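You operate a simulated robot arm through the tools that you are given. There is no shell and no other tool. Be economical: measure what you need, move in short steps, check, and stop when the job is done.

You are at the controls of a simulated two-armed robot. One attempt, no reset.

## Task
Wipe up the spill on the top of the dark table with the red cloth and put it back.

The check looks at the end state, three seconds after you hand in, the way a careful person would. Anything else that was tipped, shoved, dropped, spilled or broken makes it a failure. Flat cloth is picked up by pressing the open fingertips on it (5 to 10 N) and closing them slowly along it; thin cloth reads only 2 to 8 mm in the jaws.

## Robot
Two 7-joint arms with two-finger parallel grippers on one trunk, on a base that drives. Base frame: it is fixed to the floor where the robot stands at the start and does not move with it; the origin is under the middle of the robot, x ahead of it, y to its left, z up; the surface under the hand at the start is at about z = 0.72. Readings come in m, rad, newtons and seconds.
The left shoulder is at the start at [0.05, 0.161, 1.073], the right one opposite. With the tool pointing down near the work surface each hand reaches from about 0.16 to 0.68 m from the robot's upright axis, wherever it stands, measured 20 degrees to its own side. Payload 3.43 kg a hand.
The tool frame of a hand sits at the grasp point between the pads (the TCP): z along the fingers, y along the line on which they close. The tips reach 0.03 m beyond it. Largest opening 0.094 m; finger width 0.028, thickness 0.01; the body of the gripper, 0.05 by 0.096 m, starts 0.055 m behind the TCP.
Orientation is that of the tool frame in the base frame, as a unit quaternion [x, y, z, w]. With the fingers straight down and closing along the base's y, the tool's x points along the base's -x, its y along +y and its z along -z.

## Interface
- The arms move only by the tool jog_arm. It takes "left_commands", "right_commands" or both (then of equal length, played together; a hand with none holds still); each is a list that holds one entry, the list of rows, each a list of 6 numbers: the shift along the tool's x, y, z in units of 40 mm (1.0 is 40 mm), then the turn, a rotation vector about the tool's x, y, z in units of 5 degrees (1.0 is 5 degrees). In form: [[[dx, dy, dz, wx, wy, wz], ...]]. A call has 1 to 10 rows; each row shifts and turns the commanded pose from where the row before left it, along the tool's axes as they then stand. "left_hand" and "right_hand" are, for a hand that has rows, the closure, from 0 (fully open) to 1 (shut), set as the call begins (left out, the last holds). A call with a number of a shift or a turn outside -1 to 1 is refused whole. Rows are played at 5 a second. More than 0.05 m and 0.15 rad between two rows, or a gripper value outside its range, and nothing of the call is played. Where a pose cannot be reached the arm comes as near as it can. A force on the tool above 40 N (or 10 N above the force at the start of the call, whichever is more), or a blocked arm, ends the call early, and 0.2 s more pass. Each finger travels about 0.045 m/s and halts on what it meets, pressing with about 22 N; the grip force reading is that of the motor and also rises with nothing between the fingers. The clock runs only during rows and for 0.2 s after the last one: add rows that do not move to give the fingers time. It gives the time, the measured TCP pose, the force on the tool (base axes), the opening and the grip force at its end, in the units of the frame above (readings bear some noise), with the torque about the TCP (base axes, N m) and any sound that the robot's microphone picked up.
- Cameras (640 x 400 px; columns grow to the right, rows downward): "scene" is now at [0.1243, -0.0282, 1.1984]; the picture's right is [-0.30, -0.95, 0.00], its down [-0.54, 0.17, -0.82] and it looks along [0.78, -0.25, -0.57] (base axes); focal length 268 px, centre (320, 200). "left" rides on the left gripper at [0.076, -0.014, -0.103] in its tool frame; the picture's right is [0.18, 0.98, 0.00], its down [-0.75, 0.14, -0.64] and it looks along [-0.63, 0.12, 0.77] (tool axes); focal length 243 px, centre (320, 200). "right" rides on the right gripper at [0.076, 0.014, -0.102] in its tool frame; the picture's right is [-0.18, 0.98, 0.00], its down [-0.75, -0.14, -0.64] and it looks along [-0.63, -0.12, 0.77] (tool axes); focal length 243 px, centre (320, 200). There is no depth. A picture from a camera that has moved, and an enlarged one, comes with that camera's place and axes in the base frame and with its lens.
- grab_frame(camera): a new picture of that camera. The clock stands still meanwhile.
- lift_body(by): slides the trunk up (or, below 0, down) by that many m; the arms and the scene camera ride with it, the base frame stays. It gives what a move gives, with no picture.
- roll_base(legs): drives the robot by 1 to 6 legs, each [ahead, left, turn to the left] in m, m and rad, along the robot's own axes; the way and the turn of a leg run together, so that a leg with both is an arc; at most 1.5 m and 3.142 rad a leg. The arms and the cameras ride along, it lands a little off, and it stops where it bumps. It gives what a move gives.
- turn_head(pan, tilt): turns the head with the scene camera to pan (to the left, within 1.396 rad either way) and tilt (down, from -0.506 to 1.204), counted from straight ahead of the robot. It gives what a move gives.
- enlarge(camera, box): a new picture of the part [left, top, right, bottom] of that camera's present view, enlarged. The clock stands still meanwhile.
- close_job(): hands the job in; it is judged then, once.

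Go step by step. Nothing tells you exact positions but the pictures and the camera data: compare them with the known pose of the tool, close in by small moves and look again before you grip or let go. The budget is 120 turns and 100 pictures, counting those below and the enlarged ones. Unless the task says otherwise, let go and move clear before handing in, and close with one line.

The tools are called after "Emit:" by a JSON object that holds its "op" and its "data". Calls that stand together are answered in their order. jog_arm: Moves the arms, as the interface text tells. Its arguments: {"type":"object","properties":{"left_commands":{"type":"array"},"left_hand":{"type":"number"},"right_commands":{"type":"array"},"right_hand":{"type":"number"}},"required":[]} The other tools are called the same way: lift_body (by) slides the trunk up or down; roll_base (legs) drives the base; turn_head (pan, tilt) turns the head that bears the scene camera; grab_frame (camera) takes a picture; enlarge (camera, box) takes an enlarged picture of a part of a camera's view; close_job () hands the job in.

At the start:

```text
time_s: 0.0
left_tcp_pos: [0.4835, 0.0548, 1.0098]
left_ee_rot: [-0.001, 1.0, 0.0, 0.0]
left_wrist_force: [0.4, -0.6, 0.5]
left_moment: [0.02, 0.0, -0.01]
left_width: 0.0941
left_gripper_force: 0.0
right_tcp_pos: [0.4218, -0.2705, 1.0099]
right_ee_rot: [-0.001, 1.0, -0.001, 0.0]
right_wrist_force: [-0.5, -0.3, -0.4]
right_moment: [0.02, -0.01, 0.0]
right_width: 0.0943
right_gripper_force: 0.1
trunk travel left (down, up): [-0.1, 0.167]
robot x, y, heading: [0.0001, 0.0003, -0.003]
head pan, tilt: [-0.309, 0.607]
```

scene: 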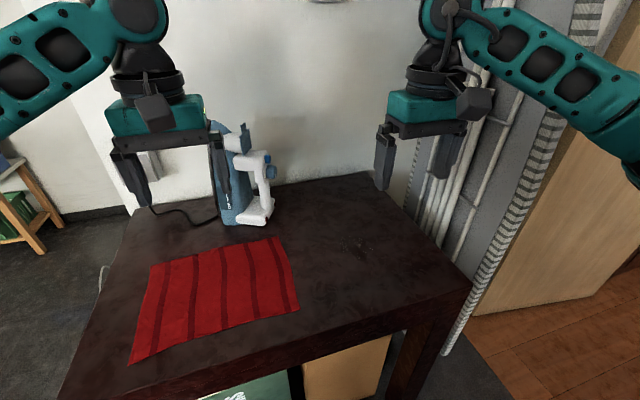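
right: 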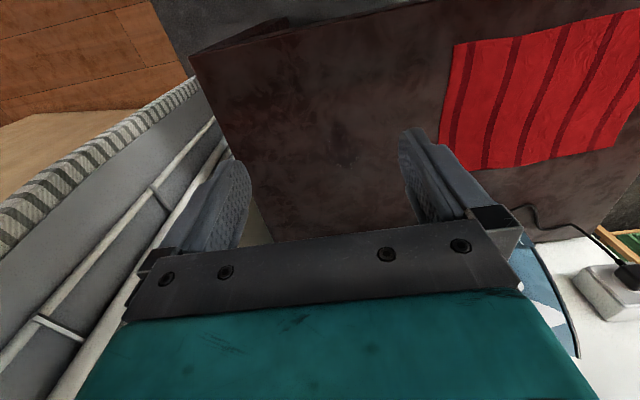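
left: 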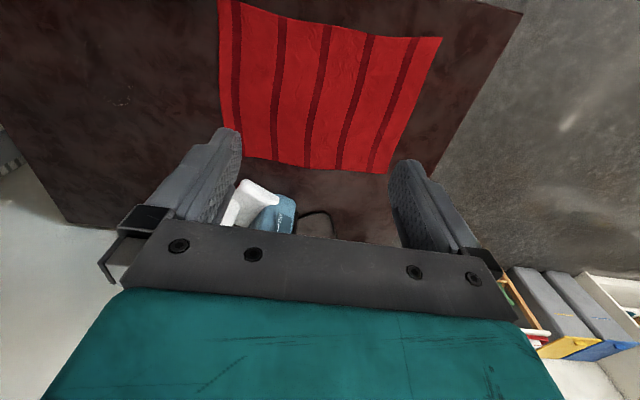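

I see a dark table with a red striped cloth and a small machine at the wall; the spill isn't obvious yet, maybe a faint patch right of the cloth. I will look closer.

Emit:
{"op": "enlarge", "data": {"camera": "scene", "box": [270, 170, 480, 301]}}

Emit:
{"op": "enlarge", "data": {"camera": "scene", "box": [90, 180, 330, 380]}}

Emit:
{"op": "enlarge", "data": {"camera": "right", "box": [190, 40, 450, 240]}}

```text
3.05 times, centred on (375, 236) of scene
camera zoom: at [0.1243, -0.0282, 1.1984], right [-0.3, -0.95, 0.0], down [-0.54, 0.17, -0.82], along [0.78, -0.25, -0.57], focal length 818 px, centre (152, 92)
```

zoom: 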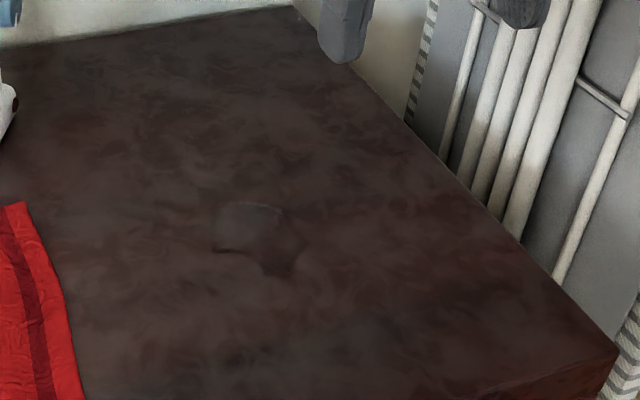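

```text
2.00 times, centred on (210, 280) of scene
camera zoom: at [0.1243, -0.0282, 1.1984], right [-0.3, -0.95, 0.0], down [-0.54, 0.17, -0.82], along [0.78, -0.25, -0.57], focal length 537 px, centre (540, 40)
```

zoom: 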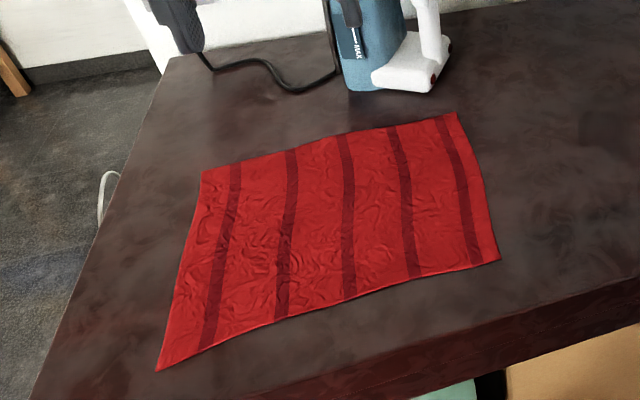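

```text
2.00 times, centred on (320, 140) of right
camera zoom: at [0.3456, -0.2562, 1.1126], right [0.18, 0.98, 0.0], down [0.75, -0.14, 0.64], along [0.63, -0.12, -0.77], focal length 485 px, centre (320, 320)
```

zoom: 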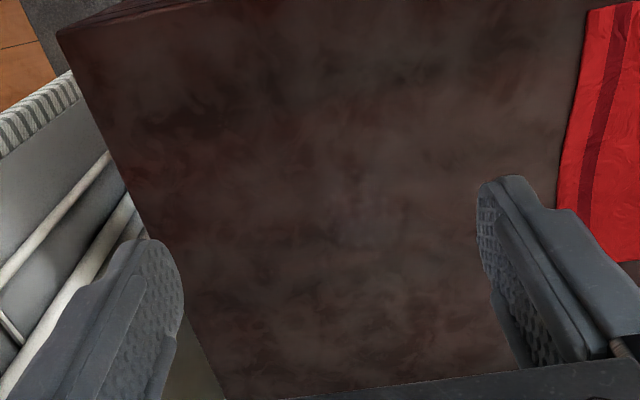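

The spill shows as a clear puddle around (0.555, -0.255), ~8 cm across; the cloth is flat from about (0.42..0.65, -0.083..0.21). I check the puddle in the left camera, then bring both hands over opposite ends of the cloth.

Emit:
{"op": "enlarge", "data": {"camera": "left", "box": [40, 20, 240, 145]}}

Emit:
{"op": "jog_arm", "data": {"left_commands": [[[-0.3, 0.7, 0.8, 0, 0, 0], [-0.3, 0.7, 0.8, 0, 0, 0], [-0.3, 0.7, 0.8, 0, 0, 0], [-0.26, 0.655, 0.8, 0, 0, 0], [0, 0, 0.8, 0, 0, 0], [0, 0, 0.8, 0, 0, 0]]], "right_commands": [[[-0.5, 0.95, 0.8, 0, 0, 0], [-0.5, 0.95, 0.8, 0, 0, 0], [-0.5, 0.95, 0.8, 0, 0, 0], [-0.5, 0.95, 0.8, 0, 0, 0], [-0.5, 0.95, 0.8, 0, 0, 0], [-0.45, 0.95, 0.8, 0, 0, 0]]], "left_hand": 0.5, "right_hand": 0.5}}

```text
3.20 times, centred on (140, 82) of left
camera zoom: at [0.4066, 0.0411, 1.1136], right [-0.19, 0.98, 0.0], down [0.75, 0.14, 0.64], along [0.63, 0.12, -0.77], focal length 776 px, centre (896, 576)
```

zoom: 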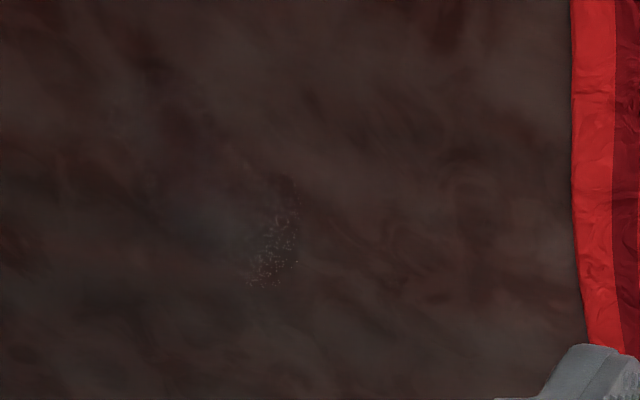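

```text
refused: row 1 steps farther than a row can; nothing moved
```

The puddle glints only at certain angles; the row step was too long, so I split it into more rows.

Emit:
{"op": "jog_arm", "data": {"left_commands": [[[-0.15, 0.345, 0.6, 0, 0, 0], [-0.15, 0.345, 0.6, 0, 0, 0], [-0.15, 0.345, 0.6, 0, 0, 0], [-0.15, 0.345, 0.6, 0, 0, 0], [-0.15, 0.345, 0.6, 0, 0, 0], [-0.15, 0.345, 0.6, 0, 0, 0], [-0.15, 0.345, 0.6, 0, 0, 0], [-0.11, 0.345, 0.6, 0, 0, 0]]], "right_commands": [[[-0.37, 0.72, 0.6, 0, 0, 0], [-0.37, 0.72, 0.6, 0, 0, 0], [-0.37, 0.72, 0.6, 0, 0, 0], [-0.37, 0.72, 0.6, 0, 0, 0], [-0.37, 0.72, 0.6, 0, 0, 0], [-0.37, 0.72, 0.6, 0, 0, 0], [-0.37, 0.72, 0.6, 0, 0, 0], [-0.36, 0.72, 0.6, 0, 0, 0]]], "left_hand": 0.5, "right_hand": 0.5}}

Emit:
{"op": "grab_frame", "data": {"camera": "scene"}}

Emit:
{"op": "grab_frame", "data": {"camera": "right"}}

Emit:
{"op": "grab_frame", "data": {"camera": "left"}}

```text
time_s: 1.8
left_tcp_pos: [0.5272, 0.1671, 0.8196]
left_ee_rot: [-0.001, 1.0, -0.001, 0.0]
left_wrist_force: [-0.7, 0.7, 0.3]
left_moment: [-0.01, 0.01, 0.01]
left_width: 0.0469
left_gripper_force: 0.0
right_tcp_pos: [0.5384, -0.0396, 0.818]
right_ee_rot: [0.0, 1.0, 0.0, 0.001]
right_wrist_force: [0.7, 0.2, 0.7]
right_moment: [0.01, 0.01, -0.06]
right_width: 0.0472
right_gripper_force: 0.1
trunk travel left (down, up): [-0.1, 0.167]
robot x, y, heading: [-0.0027, -0.0007, -0.002]
head pan, tilt: [-0.309, 0.607]
```

```text
92 pictures are left
camera scene: at [0.1245, -0.0279, 1.1984], right [-0.3, -0.95, 0.0], down [-0.54, 0.17, -0.82], along [0.78, -0.25, -0.57], focal length 268 px, centre (320, 200)
```

scene: 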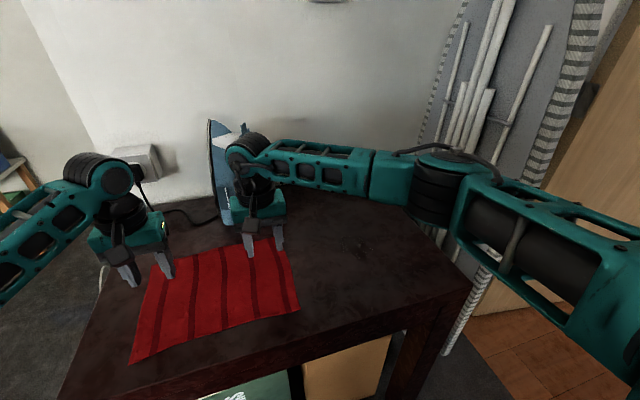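

```text
91 pictures are left
camera right: at [0.4619, -0.0249, 0.9204], right [0.18, 0.98, 0.0], down [0.75, -0.14, 0.64], along [0.63, -0.12, -0.77], focal length 243 px, centre (320, 200)
```

right: 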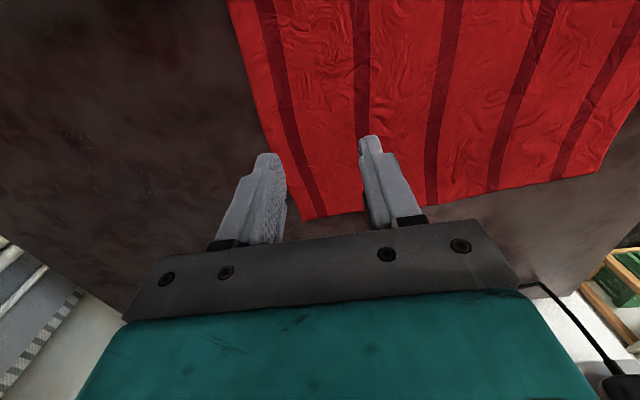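

```text
90 pictures are left
camera left: at [0.4517, 0.1522, 0.9228], right [-0.19, 0.98, 0.0], down [0.75, 0.14, 0.64], along [0.63, 0.12, -0.77], focal length 243 px, centre (320, 200)
```

left: 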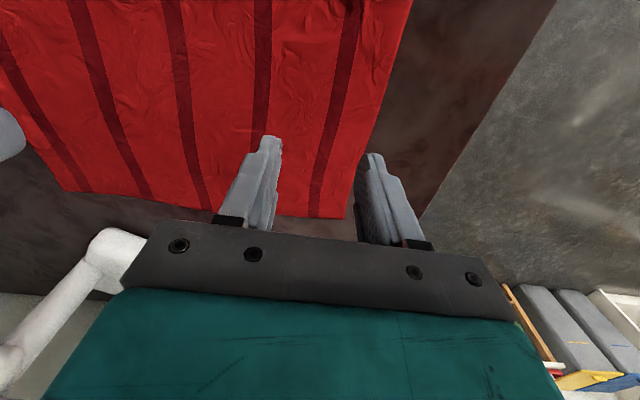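

Both hands hover over opposite ends of the cloth as planned. I descend to just above it.

Emit:
{"op": "jog_arm", "data": {"left_commands": [[[0, 0, 0.5, 0, 0, 0], [0, 0, 0.5, 0, 0, 0], [0, 0, 0.3, 0, 0, 0], [0, 0, 0.2, 0, 0, 0]]], "right_commands": [[[0, 0, 0.5, 0, 0, 0], [0, 0, 0.5, 0, 0, 0], [0, 0, 0.3, 0, 0, 0], [0, 0, 0.2, 0, 0, 0]]]}}

```text
time_s: 2.8
left_tcp_pos: [0.5296, 0.1672, 0.7599]
left_ee_rot: [-0.001, 1.0, 0.001, 0.0]
left_wrist_force: [0.2, -0.7, 0.0]
left_moment: [0.01, -0.01, -0.04]
left_width: 0.0471
left_gripper_force: 0.0
right_tcp_pos: [0.5407, -0.0422, 0.7583]
right_ee_rot: [0.0, 1.0, 0.001, -0.001]
right_wrist_force: [0.4, -0.8, 0.1]
right_moment: [0.01, 0.01, 0.0]
right_width: 0.0469
right_gripper_force: 0.0
trunk travel left (down, up): [-0.1, 0.167]
robot x, y, heading: [0.001, 0.0019, 0.004]
head pan, tilt: [-0.309, 0.607]
```

Emit:
{"op": "jog_arm", "data": {"left_commands": [[[0, 0, 0.1, 0, 0, 0], [0, 0, 0.1, 0, 0, 0], [0, 0, 0.05, 0, 0, 0]]], "right_commands": [[[0, 0, 0.1, 0, 0, 0], [0, 0, 0.1, 0, 0, 0], [0, 0, 0.05, 0, 0, 0]]]}}

```text
time_s: 3.6
left_tcp_pos: [0.5295, 0.1667, 0.7521]
left_ee_rot: [0.0, 1.0, -0.001, 0.002]
left_wrist_force: [-0.5, 0.0, 9.7]
left_moment: [0.12, 0.07, 0.03]
left_width: 0.047
left_gripper_force: 0.0
right_tcp_pos: [0.5406, -0.0399, 0.7521]
right_ee_rot: [0.001, 1.0, 0.001, 0.004]
right_wrist_force: [0.3, -2.6, 15.3]
right_moment: [-0.38, 0.06, 0.04]
right_width: 0.0471
right_gripper_force: 0.3
trunk travel left (down, up): [-0.1, 0.167]
robot x, y, heading: [-0.0011, -0.0019, 0.001]
head pan, tilt: [-0.309, 0.607]
```

Both tips press on the cloth (10 N and 15 N). I ease the right one slightly and begin closing slowly.

Emit:
{"op": "jog_arm", "data": {"left_commands": [[[0, 0, -0.01, 0, 0, 0], [0, 0, 0, 0, 0, 0]]], "right_commands": [[[0, 0, -0.03, 0, 0, 0], [0, 0, 0, 0, 0, 0]]], "left_hand": 0.65, "right_hand": 0.65}}

```text
time_s: 4.2
left_tcp_pos: [0.529, 0.165, 0.7513]
left_ee_rot: [0.0, 1.0, -0.001, 0.003]
left_wrist_force: [0.5, -0.4, 17.2]
left_moment: [0.18, 0.03, -0.02]
left_width: 0.0327
left_gripper_force: 0.1
right_tcp_pos: [0.5396, -0.0392, 0.7504]
right_ee_rot: [-0.001, 1.0, 0.001, 0.002]
right_wrist_force: [2.4, 1.6, 11.8]
right_moment: [-0.13, -0.06, 0.05]
right_width: 0.0326
right_gripper_force: 0.0
trunk travel left (down, up): [-0.1, 0.167]
robot x, y, heading: [0.0014, 0.003, 0.002]
head pan, tilt: [-0.309, 0.607]
```

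Emit:
{"op": "jog_arm", "data": {"left_commands": [[[0, 0, -0.04, 0, 0, 0], [0, 0, 0, 0, 0, 0]]], "right_commands": [[[0, 0, -0.015, 0, 0, 0], [0, 0, 0, 0, 0, 0]]], "left_hand": 0.8, "right_hand": 0.8}}

Emit:
{"op": "grab_frame", "data": {"camera": "right"}}

Emit:
{"op": "grab_frame", "data": {"camera": "left"}}

```text
time_s: 4.8
left_tcp_pos: [0.5288, 0.1658, 0.7506]
left_ee_rot: [-0.001, 1.0, 0.0, 0.001]
left_wrist_force: [1.4, -1.1, 12.8]
left_moment: [0.04, -0.03, -0.01]
left_width: 0.019
left_gripper_force: 0.0
right_tcp_pos: [0.5399, -0.0406, 0.7508]
right_ee_rot: [0.0, 1.0, 0.0, 0.0]
right_wrist_force: [-2.8, 0.5, 12.7]
right_moment: [-0.12, 0.08, 0.0]
right_width: 0.0188
right_gripper_force: 0.4
trunk travel left (down, up): [-0.1, 0.167]
robot x, y, heading: [0.0003, -0.0008, 0.003]
head pan, tilt: [-0.309, 0.607]
```

```text
89 pictures are left
camera right: at [0.4624, -0.0259, 0.8538], right [0.18, 0.98, 0.0], down [0.75, -0.14, 0.64], along [0.63, -0.12, -0.77], focal length 243 px, centre (320, 200)
```

right: 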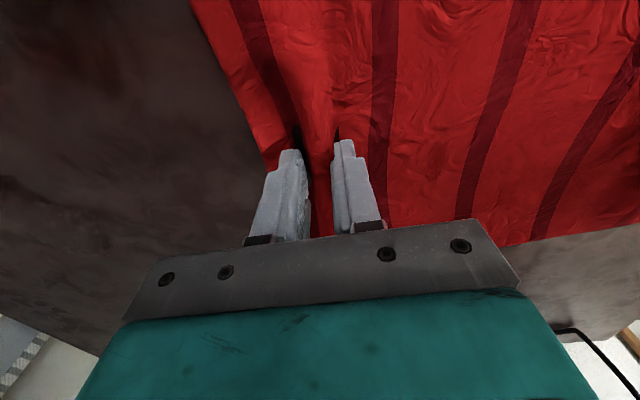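

```text
88 pictures are left
camera left: at [0.4514, 0.1511, 0.8548], right [-0.18, 0.98, 0.0], down [0.75, 0.14, 0.64], along [0.63, 0.12, -0.77], focal length 243 px, centre (320, 200)
```

left: 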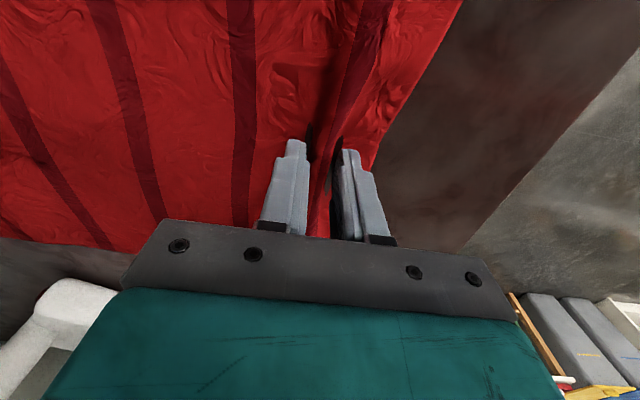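

The cloth is being gathered nicely between both pairs of fingers. I close fully.

Emit:
{"op": "jog_arm", "data": {"left_commands": [[[0, 0, 0, 0, 0, 0], [0, 0, 0, 0, 0, 0]]], "right_commands": [[[0, 0, 0, 0, 0, 0], [0, 0, 0, 0, 0, 0]]], "left_hand": 0.9, "right_hand": 0.9}}

Emit:
{"op": "jog_arm", "data": {"left_commands": [[[0, 0, -0.02, 0, 0, 0], [0, 0, 0, 0, 0, 0], [0, 0, 0, 0, 0, 0]]], "right_commands": [[[0, 0, -0.02, 0, 0, 0], [0, 0, 0, 0, 0, 0], [0, 0, 0, 0, 0, 0]]], "left_hand": 1, "right_hand": 1}}

Emit:
{"op": "grab_frame", "data": {"camera": "right"}}

Emit:
{"op": "grab_frame", "data": {"camera": "scene"}}

```text
time_s: 5.4
left_tcp_pos: [0.5293, 0.1649, 0.7508]
left_ee_rot: [0.0, 1.0, -0.001, 0.002]
left_wrist_force: [-0.7, -2.4, 12.0]
left_moment: [0.02, 0.01, 0.04]
left_width: 0.0104
left_gripper_force: 1.2
right_tcp_pos: [0.5387, -0.0404, 0.7515]
right_ee_rot: [0.0, 1.0, 0.0, 0.0]
right_wrist_force: [0.8, 2.5, 10.9]
right_moment: [-0.02, -0.02, 0.0]
right_width: 0.0095
right_gripper_force: 0.4
trunk travel left (down, up): [-0.1, 0.167]
robot x, y, heading: [0.0001, 0.0008, 0.003]
head pan, tilt: [-0.309, 0.607]
```

```text
time_s: 6.2
left_tcp_pos: [0.528, 0.1654, 0.7519]
left_ee_rot: [0.0, 1.0, 0.0, 0.0]
left_wrist_force: [-1.0, -3.2, 5.5]
left_moment: [-0.07, 0.04, -0.02]
left_width: 0.0073
left_gripper_force: 21.2
right_tcp_pos: [0.5395, -0.0392, 0.7512]
right_ee_rot: [0.001, 1.0, 0.0, 0.001]
right_wrist_force: [0.1, 1.5, 5.6]
right_moment: [0.04, 0.03, 0.01]
right_width: 0.0021
right_gripper_force: 22.6
trunk travel left (down, up): [-0.1, 0.167]
robot x, y, heading: [-0.0019, -0.001, 0.006]
head pan, tilt: [-0.309, 0.607]
```

```text
87 pictures are left
camera right: at [0.463, -0.0257, 0.854], right [0.18, 0.98, 0.0], down [0.75, -0.14, 0.64], along [0.63, -0.12, -0.77], focal length 243 px, centre (320, 200)
```

right: 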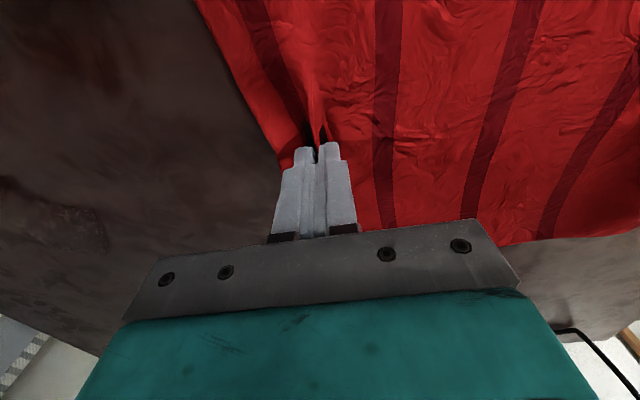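

```text
86 pictures are left
camera scene: at [0.1233, -0.0284, 1.1985], right [-0.3, -0.95, 0.0], down [-0.54, 0.17, -0.82], along [0.78, -0.25, -0.57], focal length 268 px, centre (320, 200)
```

scene: 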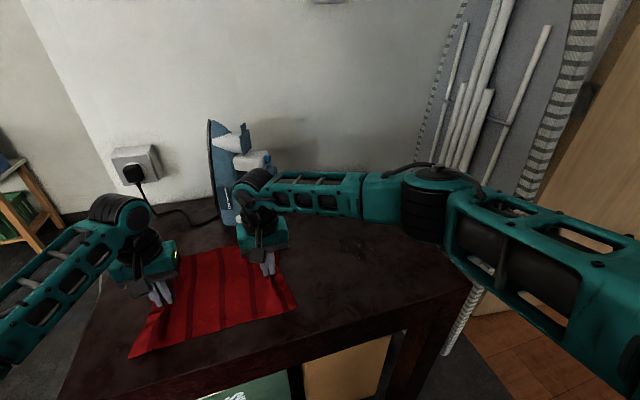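

Both grips hold cloth (2 and 7 mm); the spill still shows around (350,243) in the scene picture. I drag the cloth right with both hands together, staying light on the table.

Emit:
{"op": "jog_arm", "data": {"left_commands": [[[0, -0.3, 0, 0, 0, 0], [0, -0.4, 0, 0, 0, 0], [0, -0.4, 0, 0, 0, 0], [0, -0.3, 0, 0, 0, 0]]], "right_commands": [[[0, -0.3, 0, 0, 0, 0], [0, -0.4, 0, 0, 0, 0], [0, -0.4, 0, 0, 0, 0], [0, -0.3, 0, 0, 0, 0]]]}}

Emit:
{"op": "grab_frame", "data": {"camera": "scene"}}

```text
time_s: 7.2
left_tcp_pos: [0.5289, 0.1108, 0.7519]
left_ee_rot: [-0.002, 1.0, 0.0, 0.0]
left_wrist_force: [0.2, -2.8, 10.4]
left_moment: [-0.04, 0.04, -0.03]
left_width: 0.0072
left_gripper_force: 22.3
right_tcp_pos: [0.5391, -0.0963, 0.7524]
right_ee_rot: [0.001, 1.0, -0.001, 0.0]
right_wrist_force: [-0.4, 4.5, 0.4]
right_moment: [0.11, -0.02, 0.03]
right_width: 0.0023
right_gripper_force: 21.8
trunk travel left (down, up): [-0.1, 0.167]
robot x, y, heading: [-0.0021, 0.0036, -0.003]
head pan, tilt: [-0.309, 0.607]
```

```text
85 pictures are left
camera scene: at [0.1234, -0.0283, 1.1986], right [-0.3, -0.95, 0.0], down [-0.54, 0.17, -0.82], along [0.78, -0.25, -0.57], focal length 268 px, centre (320, 200)
```

scene: 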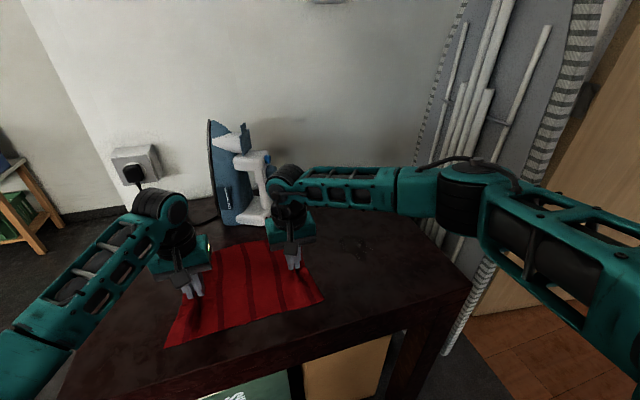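

The cloth slides along, flat. I continue to the near side of the puddle.

Emit:
{"op": "jog_arm", "data": {"left_commands": [[[0, -0.4, -0.02, 0, 0, 0], [0, -0.5, 0, 0, 0, 0], [0, -0.5, 0, 0, 0, 0], [0, -0.5, 0, 0, 0, 0], [0, -0.4, 0, 0, 0, 0], [0, -0.3, 0, 0, 0, 0]]], "right_commands": [[[0, -0.4, 0.02, 0, 0, 0], [0, -0.5, 0, 0, 0, 0], [0, -0.5, 0, 0, 0, 0], [0, -0.5, 0, 0, 0, 0], [0, -0.4, 0, 0, 0, 0], [0, -0.3, 0, 0, 0, 0]]]}}

Emit:
{"op": "grab_frame", "data": {"camera": "scene"}}

Emit:
{"op": "grab_frame", "data": {"camera": "right"}}

```text
time_s: 8.6
left_tcp_pos: [0.5292, 0.0071, 0.7517]
left_ee_rot: [-0.002, 1.0, -0.001, 0.0]
left_wrist_force: [0.2, -3.4, 0.4]
left_moment: [-0.16, 0.03, -0.01]
left_width: 0.0072
left_gripper_force: 22.1
right_tcp_pos: [0.5395, -0.2006, 0.7501]
right_ee_rot: [0.0, 1.0, 0.002, 0.001]
right_wrist_force: [-0.2, 5.2, 11.7]
right_moment: [0.11, 0.0, 0.01]
right_width: 0.0022
right_gripper_force: 21.8
trunk travel left (down, up): [-0.1, 0.167]
robot x, y, heading: [-0.0016, 0.0012, -0.003]
head pan, tilt: [-0.309, 0.607]
```

```text
84 pictures are left
camera scene: at [0.1234, -0.0278, 1.1986], right [-0.3, -0.95, 0.0], down [-0.54, 0.17, -0.82], along [0.78, -0.25, -0.57], focal length 268 px, centre (320, 200)
```

scene: 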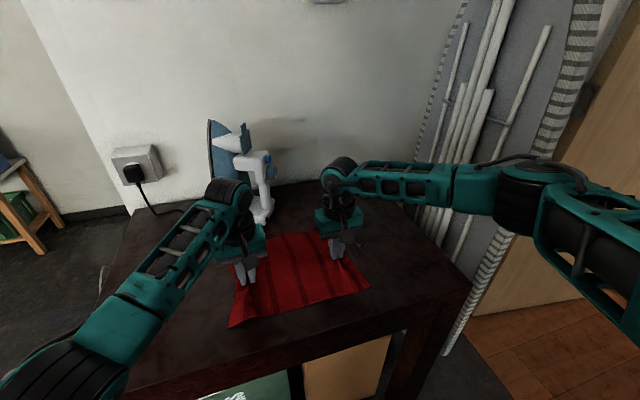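

```text
83 pictures are left
camera right: at [0.4624, -0.1858, 0.8538], right [0.18, 0.98, 0.0], down [0.75, -0.14, 0.64], along [0.63, -0.12, -0.77], focal length 243 px, centre (320, 200)
```

right: 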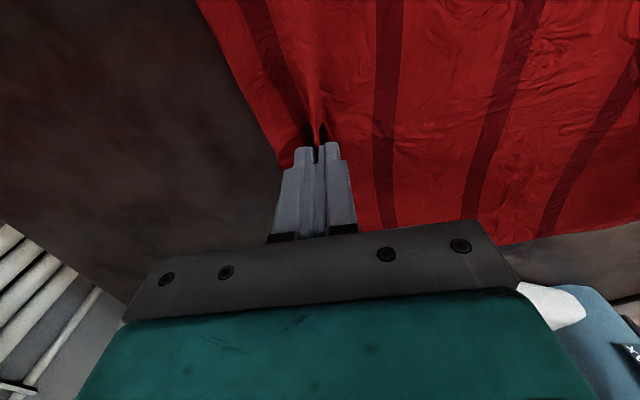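

The cloth's leading edge is at the puddle. I wipe across it at this x with light pressure.

Emit:
{"op": "jog_arm", "data": {"left_commands": [[[0, -0.4, -0.01, 0, 0, 0], [0, -0.5, 0, 0, 0, 0], [0, -0.5, 0, 0, 0, 0], [0, -0.5, 0, 0, 0, 0], [0, -0.5, 0, 0, 0, 0], [0, -0.3, 0, 0, 0, 0]]], "right_commands": [[[0, -0.4, 0, 0, 0, 0], [0, -0.5, 0, 0, 0, 0], [0, -0.5, 0, 0, 0, 0], [0, -0.5, 0, 0, 0, 0], [0, -0.5, 0, 0, 0, 0], [0, -0.3, 0, 0, 0, 0]]]}}

Emit:
{"op": "grab_frame", "data": {"camera": "scene"}}

Emit:
{"op": "grab_frame", "data": {"camera": "left"}}

```text
time_s: 10.0
left_tcp_pos: [0.5221, -0.1052, 0.7531]
left_ee_rot: [0.019, 1.0, -0.004, -0.001]
left_wrist_force: [-0.2, 0.9, 0.2]
left_moment: [-0.01, 0.01, -0.02]
left_width: 0.0072
left_gripper_force: 22.0
left hand out of reach, approached as far as the arm can: row 6
right_tcp_pos: [0.5409, -0.3065, 0.7517]
right_ee_rot: [-0.001, 1.0, 0.0, 0.0]
right_wrist_force: [-1.1, 7.1, 16.7]
right_moment: [0.15, 0.0, 0.01]
right_width: 0.0022
right_gripper_force: 21.7
trunk travel left (down, up): [-0.1, 0.167]
robot x, y, heading: [-0.0007, -0.0037, 0.004]
head pan, tilt: [-0.309, 0.607]
```

```text
82 pictures are left
camera scene: at [0.123, -0.027, 1.1987], right [-0.3, -0.95, 0.0], down [-0.54, 0.17, -0.82], along [0.78, -0.25, -0.57], focal length 268 px, centre (320, 200)
```

scene: 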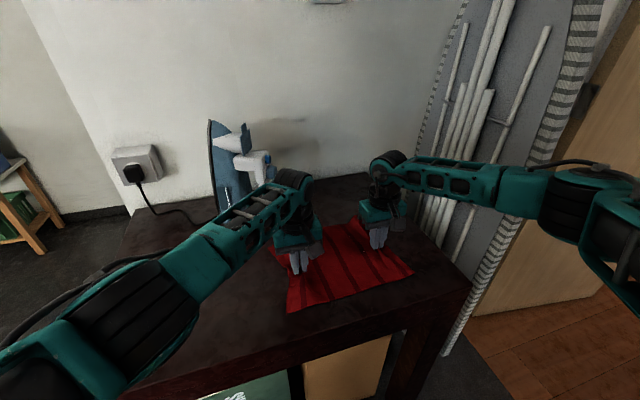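

```text
81 pictures are left
camera left: at [0.4449, -0.1159, 0.8575], right [-0.15, 0.99, -0.01], down [0.76, 0.12, 0.64], along [0.63, 0.09, -0.77], focal length 243 px, centre (320, 200)
```

left: 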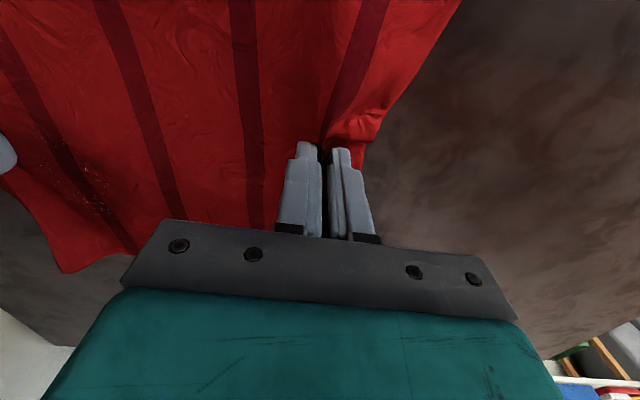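

The cloth now covers the puddle area. I stroke back along the far part of the puddle, the left hand following to keep it taut.

Emit:
{"op": "jog_arm", "data": {"left_commands": [[[0, 0.15, 0, 0, 0, 0], [0, 0.15, 0, 0, 0, 0], [0, 0.15, 0, 0, 0, 0], [0, 0.4, 0, 0, 0, 0], [0, 0.5, 0, 0, 0, 0], [0, 0.5, 0, 0, 0, 0], [0, 0.5, 0, 0, 0, 0], [0, 0.25, 0, 0, 0, 0]]], "right_commands": [[[-0.3, 0.15, 0, 0, 0, 0], [-0.3, 0.15, 0, 0, 0, 0], [-0.3, 0.15, 0, 0, 0, 0], [0, 0.4, 0, 0, 0, 0], [0, 0.5, 0, 0, 0, 0], [0, 0.5, 0, 0, 0, 0], [0, 0.5, 0, 0, 0, 0], [0, 0.25, 0, 0, 0, 0]]]}}

Emit:
{"op": "grab_frame", "data": {"camera": "scene"}}

Emit:
{"op": "grab_frame", "data": {"camera": "right"}}

```text
time_s: 11.8
left_tcp_pos: [0.5288, 0.002, 0.7534]
left_ee_rot: [0.001, 1.0, -0.001, 0.001]
left_wrist_force: [2.4, -14.4, 0.3]
left_moment: [-0.41, -0.08, 0.04]
left_width: 0.0075
left_gripper_force: 22.2
right_tcp_pos: [0.5757, -0.2037, 0.751]
right_ee_rot: [-0.001, 1.0, 0.0, 0.001]
right_wrist_force: [-2.9, 6.4, 16.1]
right_moment: [0.14, 0.14, 0.03]
right_width: 0.002
right_gripper_force: 22.4
trunk travel left (down, up): [-0.1, 0.167]
robot x, y, heading: [-0.0017, 0.0003, -0.004]
head pan, tilt: [-0.309, 0.607]
```

```text
80 pictures are left
camera scene: at [0.1229, -0.028, 1.1986], right [-0.3, -0.95, 0.0], down [-0.54, 0.17, -0.82], along [0.78, -0.25, -0.57], focal length 268 px, centre (320, 200)
```

scene: 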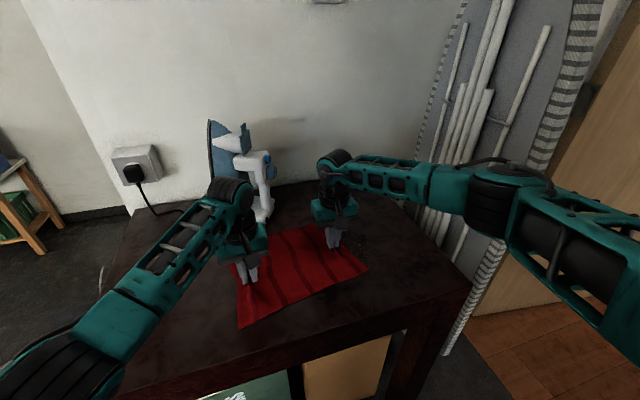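

```text
79 pictures are left
camera right: at [0.4992, -0.1898, 0.8538], right [0.18, 0.98, 0.0], down [0.75, -0.14, 0.64], along [0.63, -0.12, -0.77], focal length 243 px, centre (320, 200)
```

right: 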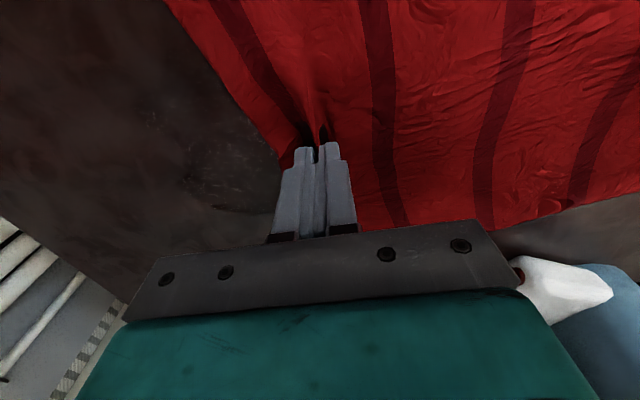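

Some residue may still be in view near the fingers; I zoom in on it.

Emit:
{"op": "enlarge", "data": {"camera": "scene", "box": [310, 210, 430, 285]}}

Emit:
{"op": "enlarge", "data": {"camera": "right", "box": [120, 80, 320, 205]}}

```text
5.33 times, centred on (370, 248) of scene
camera zoom: at [0.1229, -0.028, 1.1986], right [-0.3, -0.95, 0.0], down [-0.54, 0.17, -0.82], along [0.78, -0.25, -0.57], focal length 1431 px, centre (53, -53)
```

zoom: 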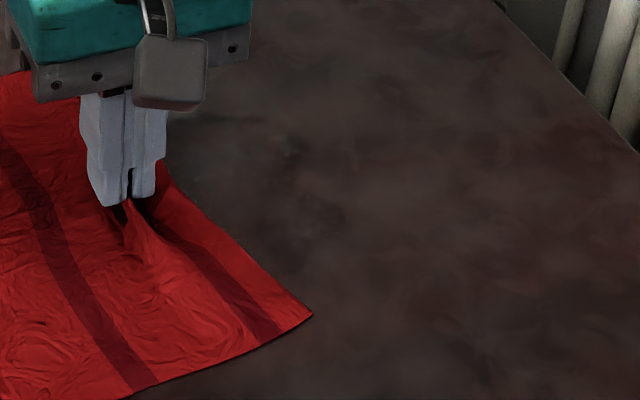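

```text
3.20 times, centred on (220, 142) of right
camera zoom: at [0.4992, -0.1898, 0.8538], right [0.18, 0.98, 0.0], down [0.75, -0.14, 0.64], along [0.63, -0.12, -0.77], focal length 776 px, centre (640, 384)
```

zoom: 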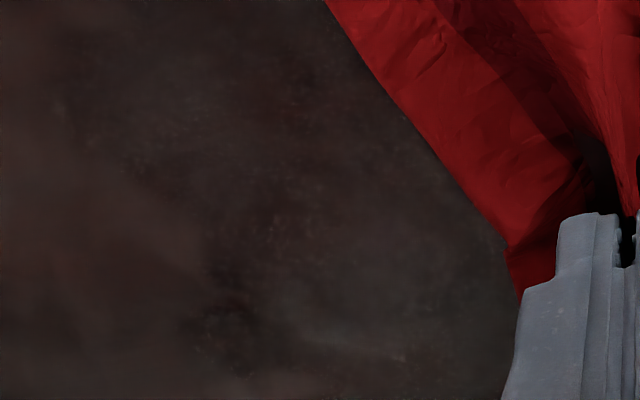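

Some faint traces remain around (0.56, -0.27). I make further strokes over this band.

Emit:
{"op": "jog_arm", "data": {"left_commands": [[[0, -0.4, 0, 0, 0, 0], [0, -0.5, 0, 0, 0, 0], [0, -0.5, 0, 0, 0, 0], [0, -0.5, 0, 0, 0, 0], [0, -0.4, 0, 0, 0, 0], [0, -0.2, 0, 0, 0, 0]]], "right_commands": [[[0.1, -0.35, 0, 0, 0, 0], [0, -0.5, 0, 0, 0, 0], [0, -0.5, 0, 0, 0, 0], [0, -0.5, 0, 0, 0, 0], [0, -0.4, 0, 0, 0, 0], [0, -0.2, 0, 0, 0, 0]]]}}

Emit:
{"op": "jog_arm", "data": {"left_commands": [[[0, 0.1, 0, 0, 0, 0], [0, 0.1, 0, 0, 0, 0], [0, 0.5, 0, 0, 0, 0], [0, 0.5, 0, 0, 0, 0], [0, 0.5, 0, 0, 0, 0], [0, 0.5, 0, 0, 0, 0], [0, 0.2, 0, 0, 0, 0]]], "right_commands": [[[0.2, 0.1, 0, 0, 0, 0], [0.2, 0.1, 0, 0, 0, 0], [0, 0.5, 0, 0, 0, 0], [0, 0.5, 0, 0, 0, 0], [0, 0.5, 0, 0, 0, 0], [0, 0.5, 0, 0, 0, 0], [0, 0.2, 0, 0, 0, 0]]]}}

Emit:
{"op": "enlarge", "data": {"camera": "right", "box": [120, 80, 320, 205]}}

Emit:
{"op": "enlarge", "data": {"camera": "scene", "box": [310, 210, 430, 285]}}

```text
time_s: 13.2
left_tcp_pos: [0.5297, -0.0979, 0.7523]
left_ee_rot: [-0.001, 1.0, -0.002, 0.0]
left_wrist_force: [1.4, -7.4, 0.0]
left_moment: [-0.21, -0.05, 0.01]
left_width: 0.0072
left_gripper_force: 22.2
right_tcp_pos: [0.5727, -0.3026, 0.7524]
right_ee_rot: [0.0, 1.0, 0.0, 0.002]
right_wrist_force: [-2.0, 12.1, 16.8]
right_moment: [0.34, 0.07, 0.02]
right_width: 0.002
right_gripper_force: 21.9
trunk travel left (down, up): [-0.1, 0.167]
robot x, y, heading: [0.0047, 0.0007, 0.001]
head pan, tilt: [-0.309, 0.607]
```

```text
time_s: 14.8
left_tcp_pos: [0.5292, -0.0012, 0.7526]
left_ee_rot: [-0.001, 1.0, -0.001, 0.001]
left_wrist_force: [0.4, -3.2, 0.1]
left_moment: [-0.14, -0.05, 0.0]
left_width: 0.0074
left_gripper_force: 21.9
right_tcp_pos: [0.5566, -0.2058, 0.751]
right_ee_rot: [0.0, 1.0, -0.001, 0.001]
right_wrist_force: [-2.0, -6.1, 21.8]
right_moment: [-0.23, 0.05, -0.05]
right_width: 0.0019
right_gripper_force: 21.9
trunk travel left (down, up): [-0.1, 0.167]
robot x, y, heading: [0.0014, -0.0004, -0.004]
head pan, tilt: [-0.309, 0.607]
```

```text
3.20 times, centred on (220, 142) of right
camera zoom: at [0.4791, -0.1908, 0.8537], right [0.19, 0.98, 0.0], down [0.75, -0.14, 0.64], along [0.63, -0.12, -0.77], focal length 776 px, centre (640, 384)
```

zoom: 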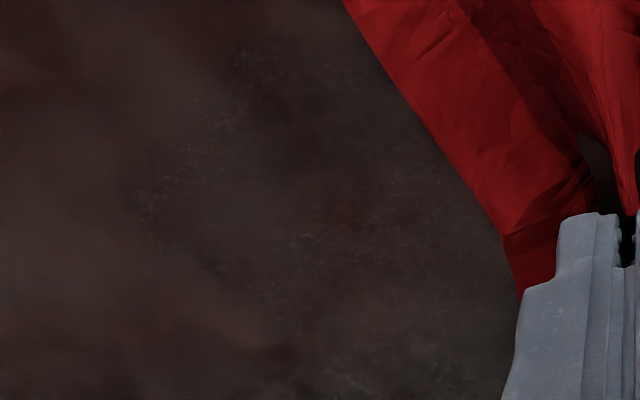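

```text
5.33 times, centred on (370, 248) of scene
camera zoom: at [0.1224, -0.028, 1.1987], right [-0.3, -0.95, 0.0], down [-0.54, 0.17, -0.82], along [0.78, -0.25, -0.57], focal length 1431 px, centre (53, -53)
```

zoom: 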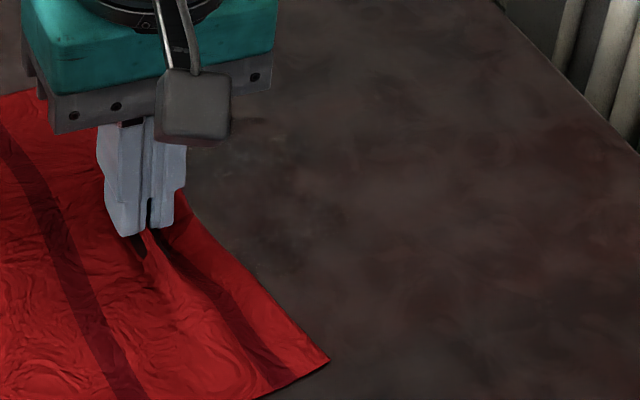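

A grainy film may still be there. I retreat 7 cm to uncover the whole spot and look at it from the original viewpoint.

Emit:
{"op": "jog_arm", "data": {"left_commands": [[[0, 0.4, 0, 0, 0, 0], [0, 0.5, 0, 0, 0, 0], [0, 0.5, 0, 0, 0, 0], [0, 0.5, 0, 0, 0, 0], [0, 0.3, 0, 0, 0, 0]]], "right_commands": [[[0, 0.4, -0.02, 0, 0, 0], [0, 0.5, 0, 0, 0, 0], [0, 0.5, 0, 0, 0, 0], [0, 0.5, 0, 0, 0, 0], [0, 0.3, 0, 0, 0, 0]]]}}

Emit:
{"op": "enlarge", "data": {"camera": "scene", "box": [270, 170, 480, 301]}}

Emit:
{"op": "enlarge", "data": {"camera": "right", "box": [0, 40, 280, 215]}}

```text
time_s: 16.0
left_tcp_pos: [0.5315, 0.0856, 0.752]
left_ee_rot: [0.0, 1.0, 0.0, 0.001]
left_wrist_force: [0.9, -2.7, 1.3]
left_moment: [-0.13, -0.03, -0.03]
left_width: 0.0076
left_gripper_force: 21.8
right_tcp_pos: [0.558, -0.1189, 0.7519]
right_ee_rot: [0.0, 1.0, -0.001, 0.0]
right_wrist_force: [-1.4, -2.6, 12.5]
right_moment: [-0.15, 0.02, 0.02]
right_width: 0.0019
right_gripper_force: 21.8
trunk travel left (down, up): [-0.1, 0.167]
robot x, y, heading: [-0.0036, -0.0012, -0.003]
head pan, tilt: [-0.309, 0.607]
```

```text
3.05 times, centred on (375, 236) of scene
camera zoom: at [0.1231, -0.0283, 1.1986], right [-0.3, -0.95, 0.0], down [-0.54, 0.17, -0.82], along [0.78, -0.25, -0.57], focal length 818 px, centre (152, 92)
```

zoom: 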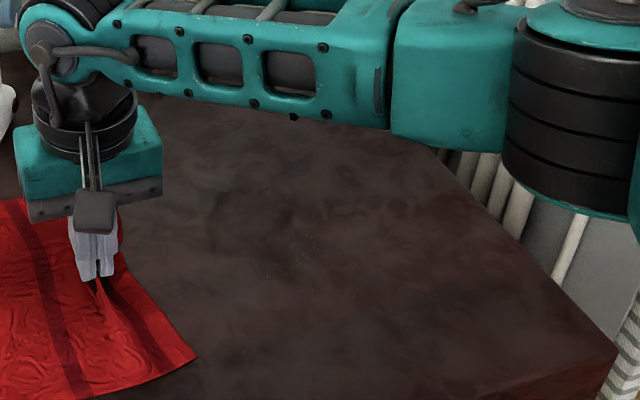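

```text
2.29 times, centred on (140, 128) of right
camera zoom: at [0.4806, -0.104, 0.854], right [0.18, 0.98, 0.0], down [0.75, -0.14, 0.64], along [0.63, -0.12, -0.77], focal length 555 px, centre (731, 366)
```

zoom: 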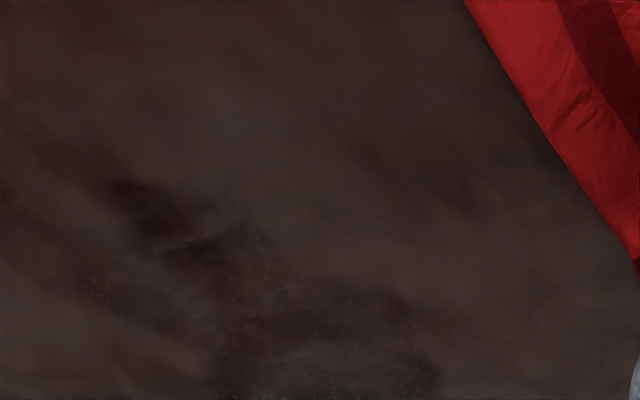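

The puddle is much fainter, but I want a sharper look at what remains.

Emit:
{"op": "enlarge", "data": {"camera": "scene", "box": [320, 220, 400, 270]}}

```text
8.00 times, centred on (360, 245) of scene
camera zoom: at [0.1231, -0.0283, 1.1986], right [-0.3, -0.95, 0.0], down [-0.54, 0.17, -0.82], along [0.78, -0.25, -0.57], focal length 2147 px, centre (0, -160)
```

zoom: 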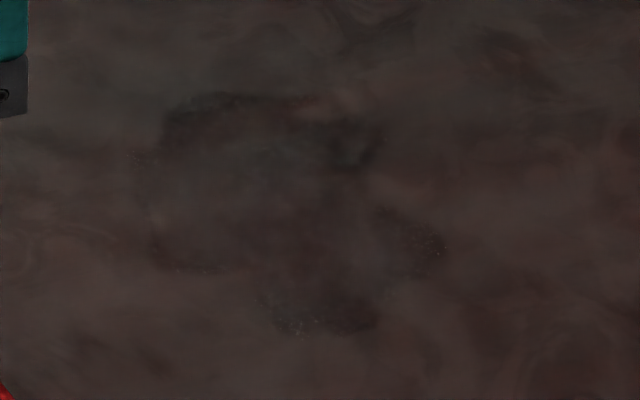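

The film is fading but edges remain (x 0.51–0.61, y -0.30 – -0.22). I make wider strokes covering the far edge first.

Emit:
{"op": "jog_arm", "data": {"left_commands": [[[0, -0.5, 0, 0, 0, 0], [0, -0.5, 0, 0, 0, 0], [0, -0.5, 0, 0, 0, 0], [-0.1, -0.5, 0, 0, 0, 0], [-0.1, -0.5, 0, 0, 0, 0], [0, -0.5, 0, 0, 0, 0], [0, -0.5, 0, 0, 0, 0], [0, -0.5, 0, 0, 0, 0], [0, -0.4, 0, 0, 0, 0]]], "right_commands": [[[-0.27, -0.5, 0.02, 0, 0, 0], [-0.27, -0.5, 0, 0, 0, 0], [-0.27, -0.5, 0, 0, 0, 0], [-0.27, -0.5, 0, 0, 0, 0], [0, -0.5, 0, 0, 0, 0], [0, -0.5, 0, 0, 0, 0], [0, -0.5, 0, 0, 0, 0], [0, -0.5, 0, 0, 0, 0], [0, -0.4, 0, 0, 0, 0]]]}}

Emit:
{"op": "jog_arm", "data": {"left_commands": [[[0, 0, 0, 0, 0, 0], [0, 0.4, 0, 0, 0, 0], [0, 0.5, 0, 0, 0, 0], [0, 0.5, 0, 0, 0, 0], [0, 0.5, 0, 0, 0, 0], [0.2, 0.2, 0, 0, 0, 0]]], "right_commands": [[[0.4, 0, 0, 0, 0, 0], [0, 0.4, 0, 0, 0, 0], [0, 0.5, 0, 0, 0, 0], [0, 0.5, 0, 0, 0, 0], [0, 0.5, 0, 0, 0, 0], [0.2, 0.2, 0, 0, 0, 0]]]}}

Emit:
{"op": "grab_frame", "data": {"camera": "scene"}}

```text
time_s: 18.0
left_tcp_pos: [0.5371, -0.0903, 0.7529]
left_ee_rot: [-0.001, 1.0, -0.003, 0.001]
left_wrist_force: [4.3, -12.3, 0.0]
left_moment: [-0.39, -0.14, 0.03]
left_width: 0.0075
left_gripper_force: 22.0
right_tcp_pos: [0.5991, -0.2902, 0.7514]
right_ee_rot: [-0.001, 1.0, 0.002, 0.0]
right_wrist_force: [-4.2, 17.1, 14.5]
right_moment: [0.49, 0.09, 0.01]
right_width: 0.002
right_gripper_force: 22.4
trunk travel left (down, up): [-0.1, 0.167]
robot x, y, heading: [-0.0018, -0.0032, -0.002]
head pan, tilt: [-0.309, 0.607]
```

```text
time_s: 19.4
left_tcp_pos: [0.529, -0.0057, 0.7516]
left_ee_rot: [-0.001, 1.0, 0.0, 0.001]
left_wrist_force: [2.7, -6.7, 2.0]
left_moment: [-0.18, -0.06, 0.02]
left_width: 0.0073
left_gripper_force: 22.5
right_tcp_pos: [0.5756, -0.2084, 0.7511]
right_ee_rot: [0.0, 1.0, 0.001, 0.003]
right_wrist_force: [5.4, 1.2, 18.2]
right_moment: [-0.01, -0.08, 0.07]
right_width: 0.0022
right_gripper_force: 22.3
trunk travel left (down, up): [-0.1, 0.167]
robot x, y, heading: [-0.0002, -0.0019, 0.005]
head pan, tilt: [-0.309, 0.607]
```

```text
71 pictures are left
camera scene: at [0.1232, -0.0278, 1.1987], right [-0.3, -0.95, 0.0], down [-0.54, 0.17, -0.82], along [0.78, -0.25, -0.57], focal length 268 px, centre (320, 200)
```

scene: 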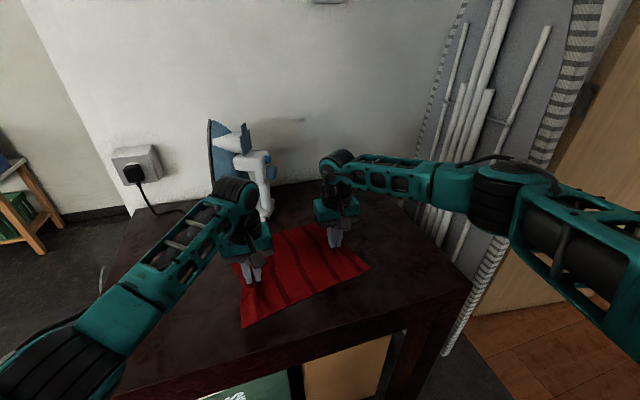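

Grips hold and the iron is undisturbed. Next strokes move to the nearer bands.

Emit:
{"op": "jog_arm", "data": {"left_commands": [[[0, -0.3, 0, 0, 0, 0], [0, -0.5, 0, 0, 0, 0], [0, -0.5, 0, 0, 0, 0], [0, -0.5, 0, 0, 0, 0], [0, -0.4, 0, 0, 0, 0], [0, 0, 0, 0, 0, 0], [0, 0.5, 0, 0, 0, 0], [0, 0.5, 0, 0, 0, 0], [0, 0.5, 0, 0, 0, 0], [0, 0.6, 0, 0, 0, 0]]], "right_commands": [[[0.4, -0.3, 0, 0, 0, 0], [0, -0.5, 0, 0, 0, 0], [0, -0.5, 0, 0, 0, 0], [0, -0.5, 0, 0, 0, 0], [0, -0.4, 0, 0, 0, 0], [0.5, 0, 0, 0, 0, 0], [0, 0.5, 0, 0, 0, 0], [0, 0.5, 0, 0, 0, 0], [0, 0.5, 0, 0, 0, 0], [0, 0.6, 0, 0, 0, 0]]]}}

Emit:
{"op": "jog_arm", "data": {"left_commands": [[[0, -0.3, 0, 0, 0, 0], [0.1, -0.5, 0, 0, 0, 0], [0.1, -0.5, 0, 0, 0, 0], [0.1, -0.5, 0, 0, 0, 0], [0, -0.4, 0, 0, 0, 0], [0, 0, 0, 0, 0, 0], [0, 0.5, 0, 0, 0, 0], [-0.1, 0.5, 0, 0, 0, 0], [-0.1, 0.5, 0, 0, 0, 0], [-0.1, 0.7, 0, 0, 0, 0]]], "right_commands": [[[0.5, -0.3, 0, 0, 0, 0], [0, -0.5, 0, 0, 0, 0], [0, -0.5, 0, 0, 0, 0], [0, -0.5, 0, 0, 0, 0], [0, -0.4, 0, 0, 0, 0], [0.3, 0, 0, 0, 0, 0], [0, 0.5, 0, 0, 0, 0], [0, 0.5, 0, 0, 0, 0], [0, 0.5, 0, 0, 0, 0], [0, 0.7, 0, 0, 0, 0]]]}}

Emit:
{"op": "jog_arm", "data": {"left_commands": [[[0, 0.4, 0, 0, 0, 0], [0, 0.4, 0, 0, 0, 0], [0, 0.4, 0, 0, 0, 0], [0, 0.4, 0, 0, 0, 0], [0, 0.3, 0, 0, 0, 0]]], "right_commands": [[[0, 0.4, 0, 0, 0, 0], [0, 0.4, 0, 0, 0, 0], [0, 0.4, 0, 0, 0, 0], [0, 0.4, 0, 0, 0, 0], [0, 0.3, 0, 0, 0, 0]]]}}

Emit:
{"op": "enlarge", "data": {"camera": "scene", "box": [320, 220, 400, 270]}}

Emit:
{"op": "enlarge", "data": {"camera": "right", "box": [0, 40, 280, 215]}}

Emit:
{"op": "grab_frame", "data": {"camera": "scene"}}

```text
time_s: 21.6
left_tcp_pos: [0.5286, -0.0096, 0.7525]
left_ee_rot: [0.0, 1.0, 0.0, 0.001]
left_wrist_force: [-0.4, -2.6, -0.4]
left_moment: [-0.07, -0.04, -0.02]
left_width: 0.0072
left_gripper_force: 21.5
right_tcp_pos: [0.5388, -0.2148, 0.7509]
right_ee_rot: [0.0, 1.0, 0.0, 0.001]
right_wrist_force: [0.8, -4.3, 19.4]
right_moment: [-0.17, 0.03, 0.02]
right_width: 0.002
right_gripper_force: 21.7
trunk travel left (down, up): [-0.1, 0.167]
robot x, y, heading: [0.0019, -0.0019, 0.0]
head pan, tilt: [-0.309, 0.607]
```

```text
time_s: 23.8
left_tcp_pos: [0.5304, -0.0091, 0.7515]
left_ee_rot: [0.0, 1.0, 0.0, 0.001]
left_wrist_force: [-0.2, -3.8, 0.1]
left_moment: [-0.12, 0.01, -0.05]
left_width: 0.0073
left_gripper_force: 22.0
right_tcp_pos: [0.5072, -0.213, 0.751]
right_ee_rot: [0.0, 1.0, 0.001, 0.0]
right_wrist_force: [0.4, 0.1, 13.1]
right_moment: [0.01, 0.01, 0.0]
right_width: 0.0019
right_gripper_force: 22.0
trunk travel left (down, up): [-0.1, 0.167]
robot x, y, heading: [0.0034, 0.0013, 0.001]
head pan, tilt: [-0.309, 0.607]
```

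```text
time_s: 25.0
left_tcp_pos: [0.5298, 0.0664, 0.7528]
left_ee_rot: [-0.001, 1.0, 0.0, 0.0]
left_wrist_force: [-0.4, -3.6, 0.6]
left_moment: [-0.08, 0.06, -0.02]
left_width: 0.007
left_gripper_force: 21.9
right_tcp_pos: [0.5058, -0.138, 0.751]
right_ee_rot: [0.0, 1.0, 0.001, 0.001]
right_wrist_force: [0.6, -4.9, 17.7]
right_moment: [-0.16, -0.03, -0.02]
right_width: 0.0022
right_gripper_force: 22.3
trunk travel left (down, up): [-0.1, 0.167]
robot x, y, heading: [0.0033, -0.0033, -0.003]
head pan, tilt: [-0.309, 0.607]
```

```text
8.00 times, centred on (360, 245) of scene
camera zoom: at [0.1229, -0.0282, 1.1986], right [-0.3, -0.95, 0.0], down [-0.54, 0.17, -0.82], along [0.78, -0.25, -0.57], focal length 2147 px, centre (0, -160)
```

zoom: 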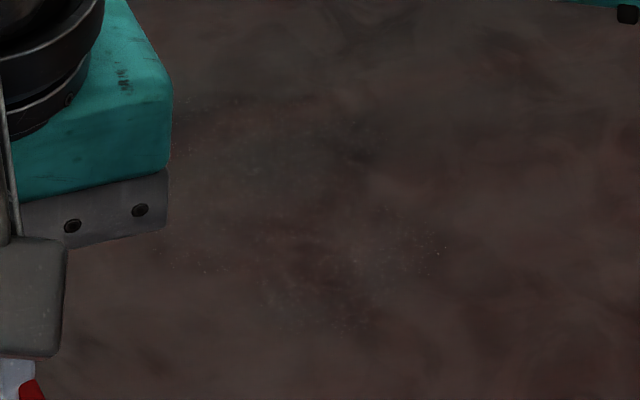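

```text
2.29 times, centred on (140, 128) of right
camera zoom: at [0.429, -0.1239, 0.8541], right [0.18, 0.98, 0.0], down [0.75, -0.14, 0.64], along [0.63, -0.12, -0.77], focal length 555 px, centre (731, 366)
```

zoom: 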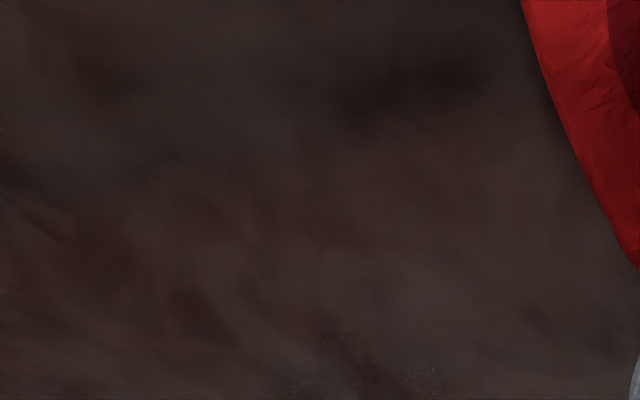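

```text
68 pictures are left
camera scene: at [0.1229, -0.0282, 1.1986], right [-0.3, -0.95, 0.0], down [-0.54, 0.17, -0.82], along [0.78, -0.25, -0.57], focal length 268 px, centre (320, 200)
```

scene: 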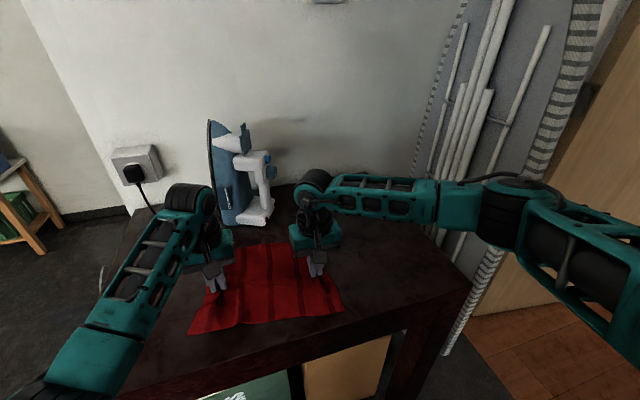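

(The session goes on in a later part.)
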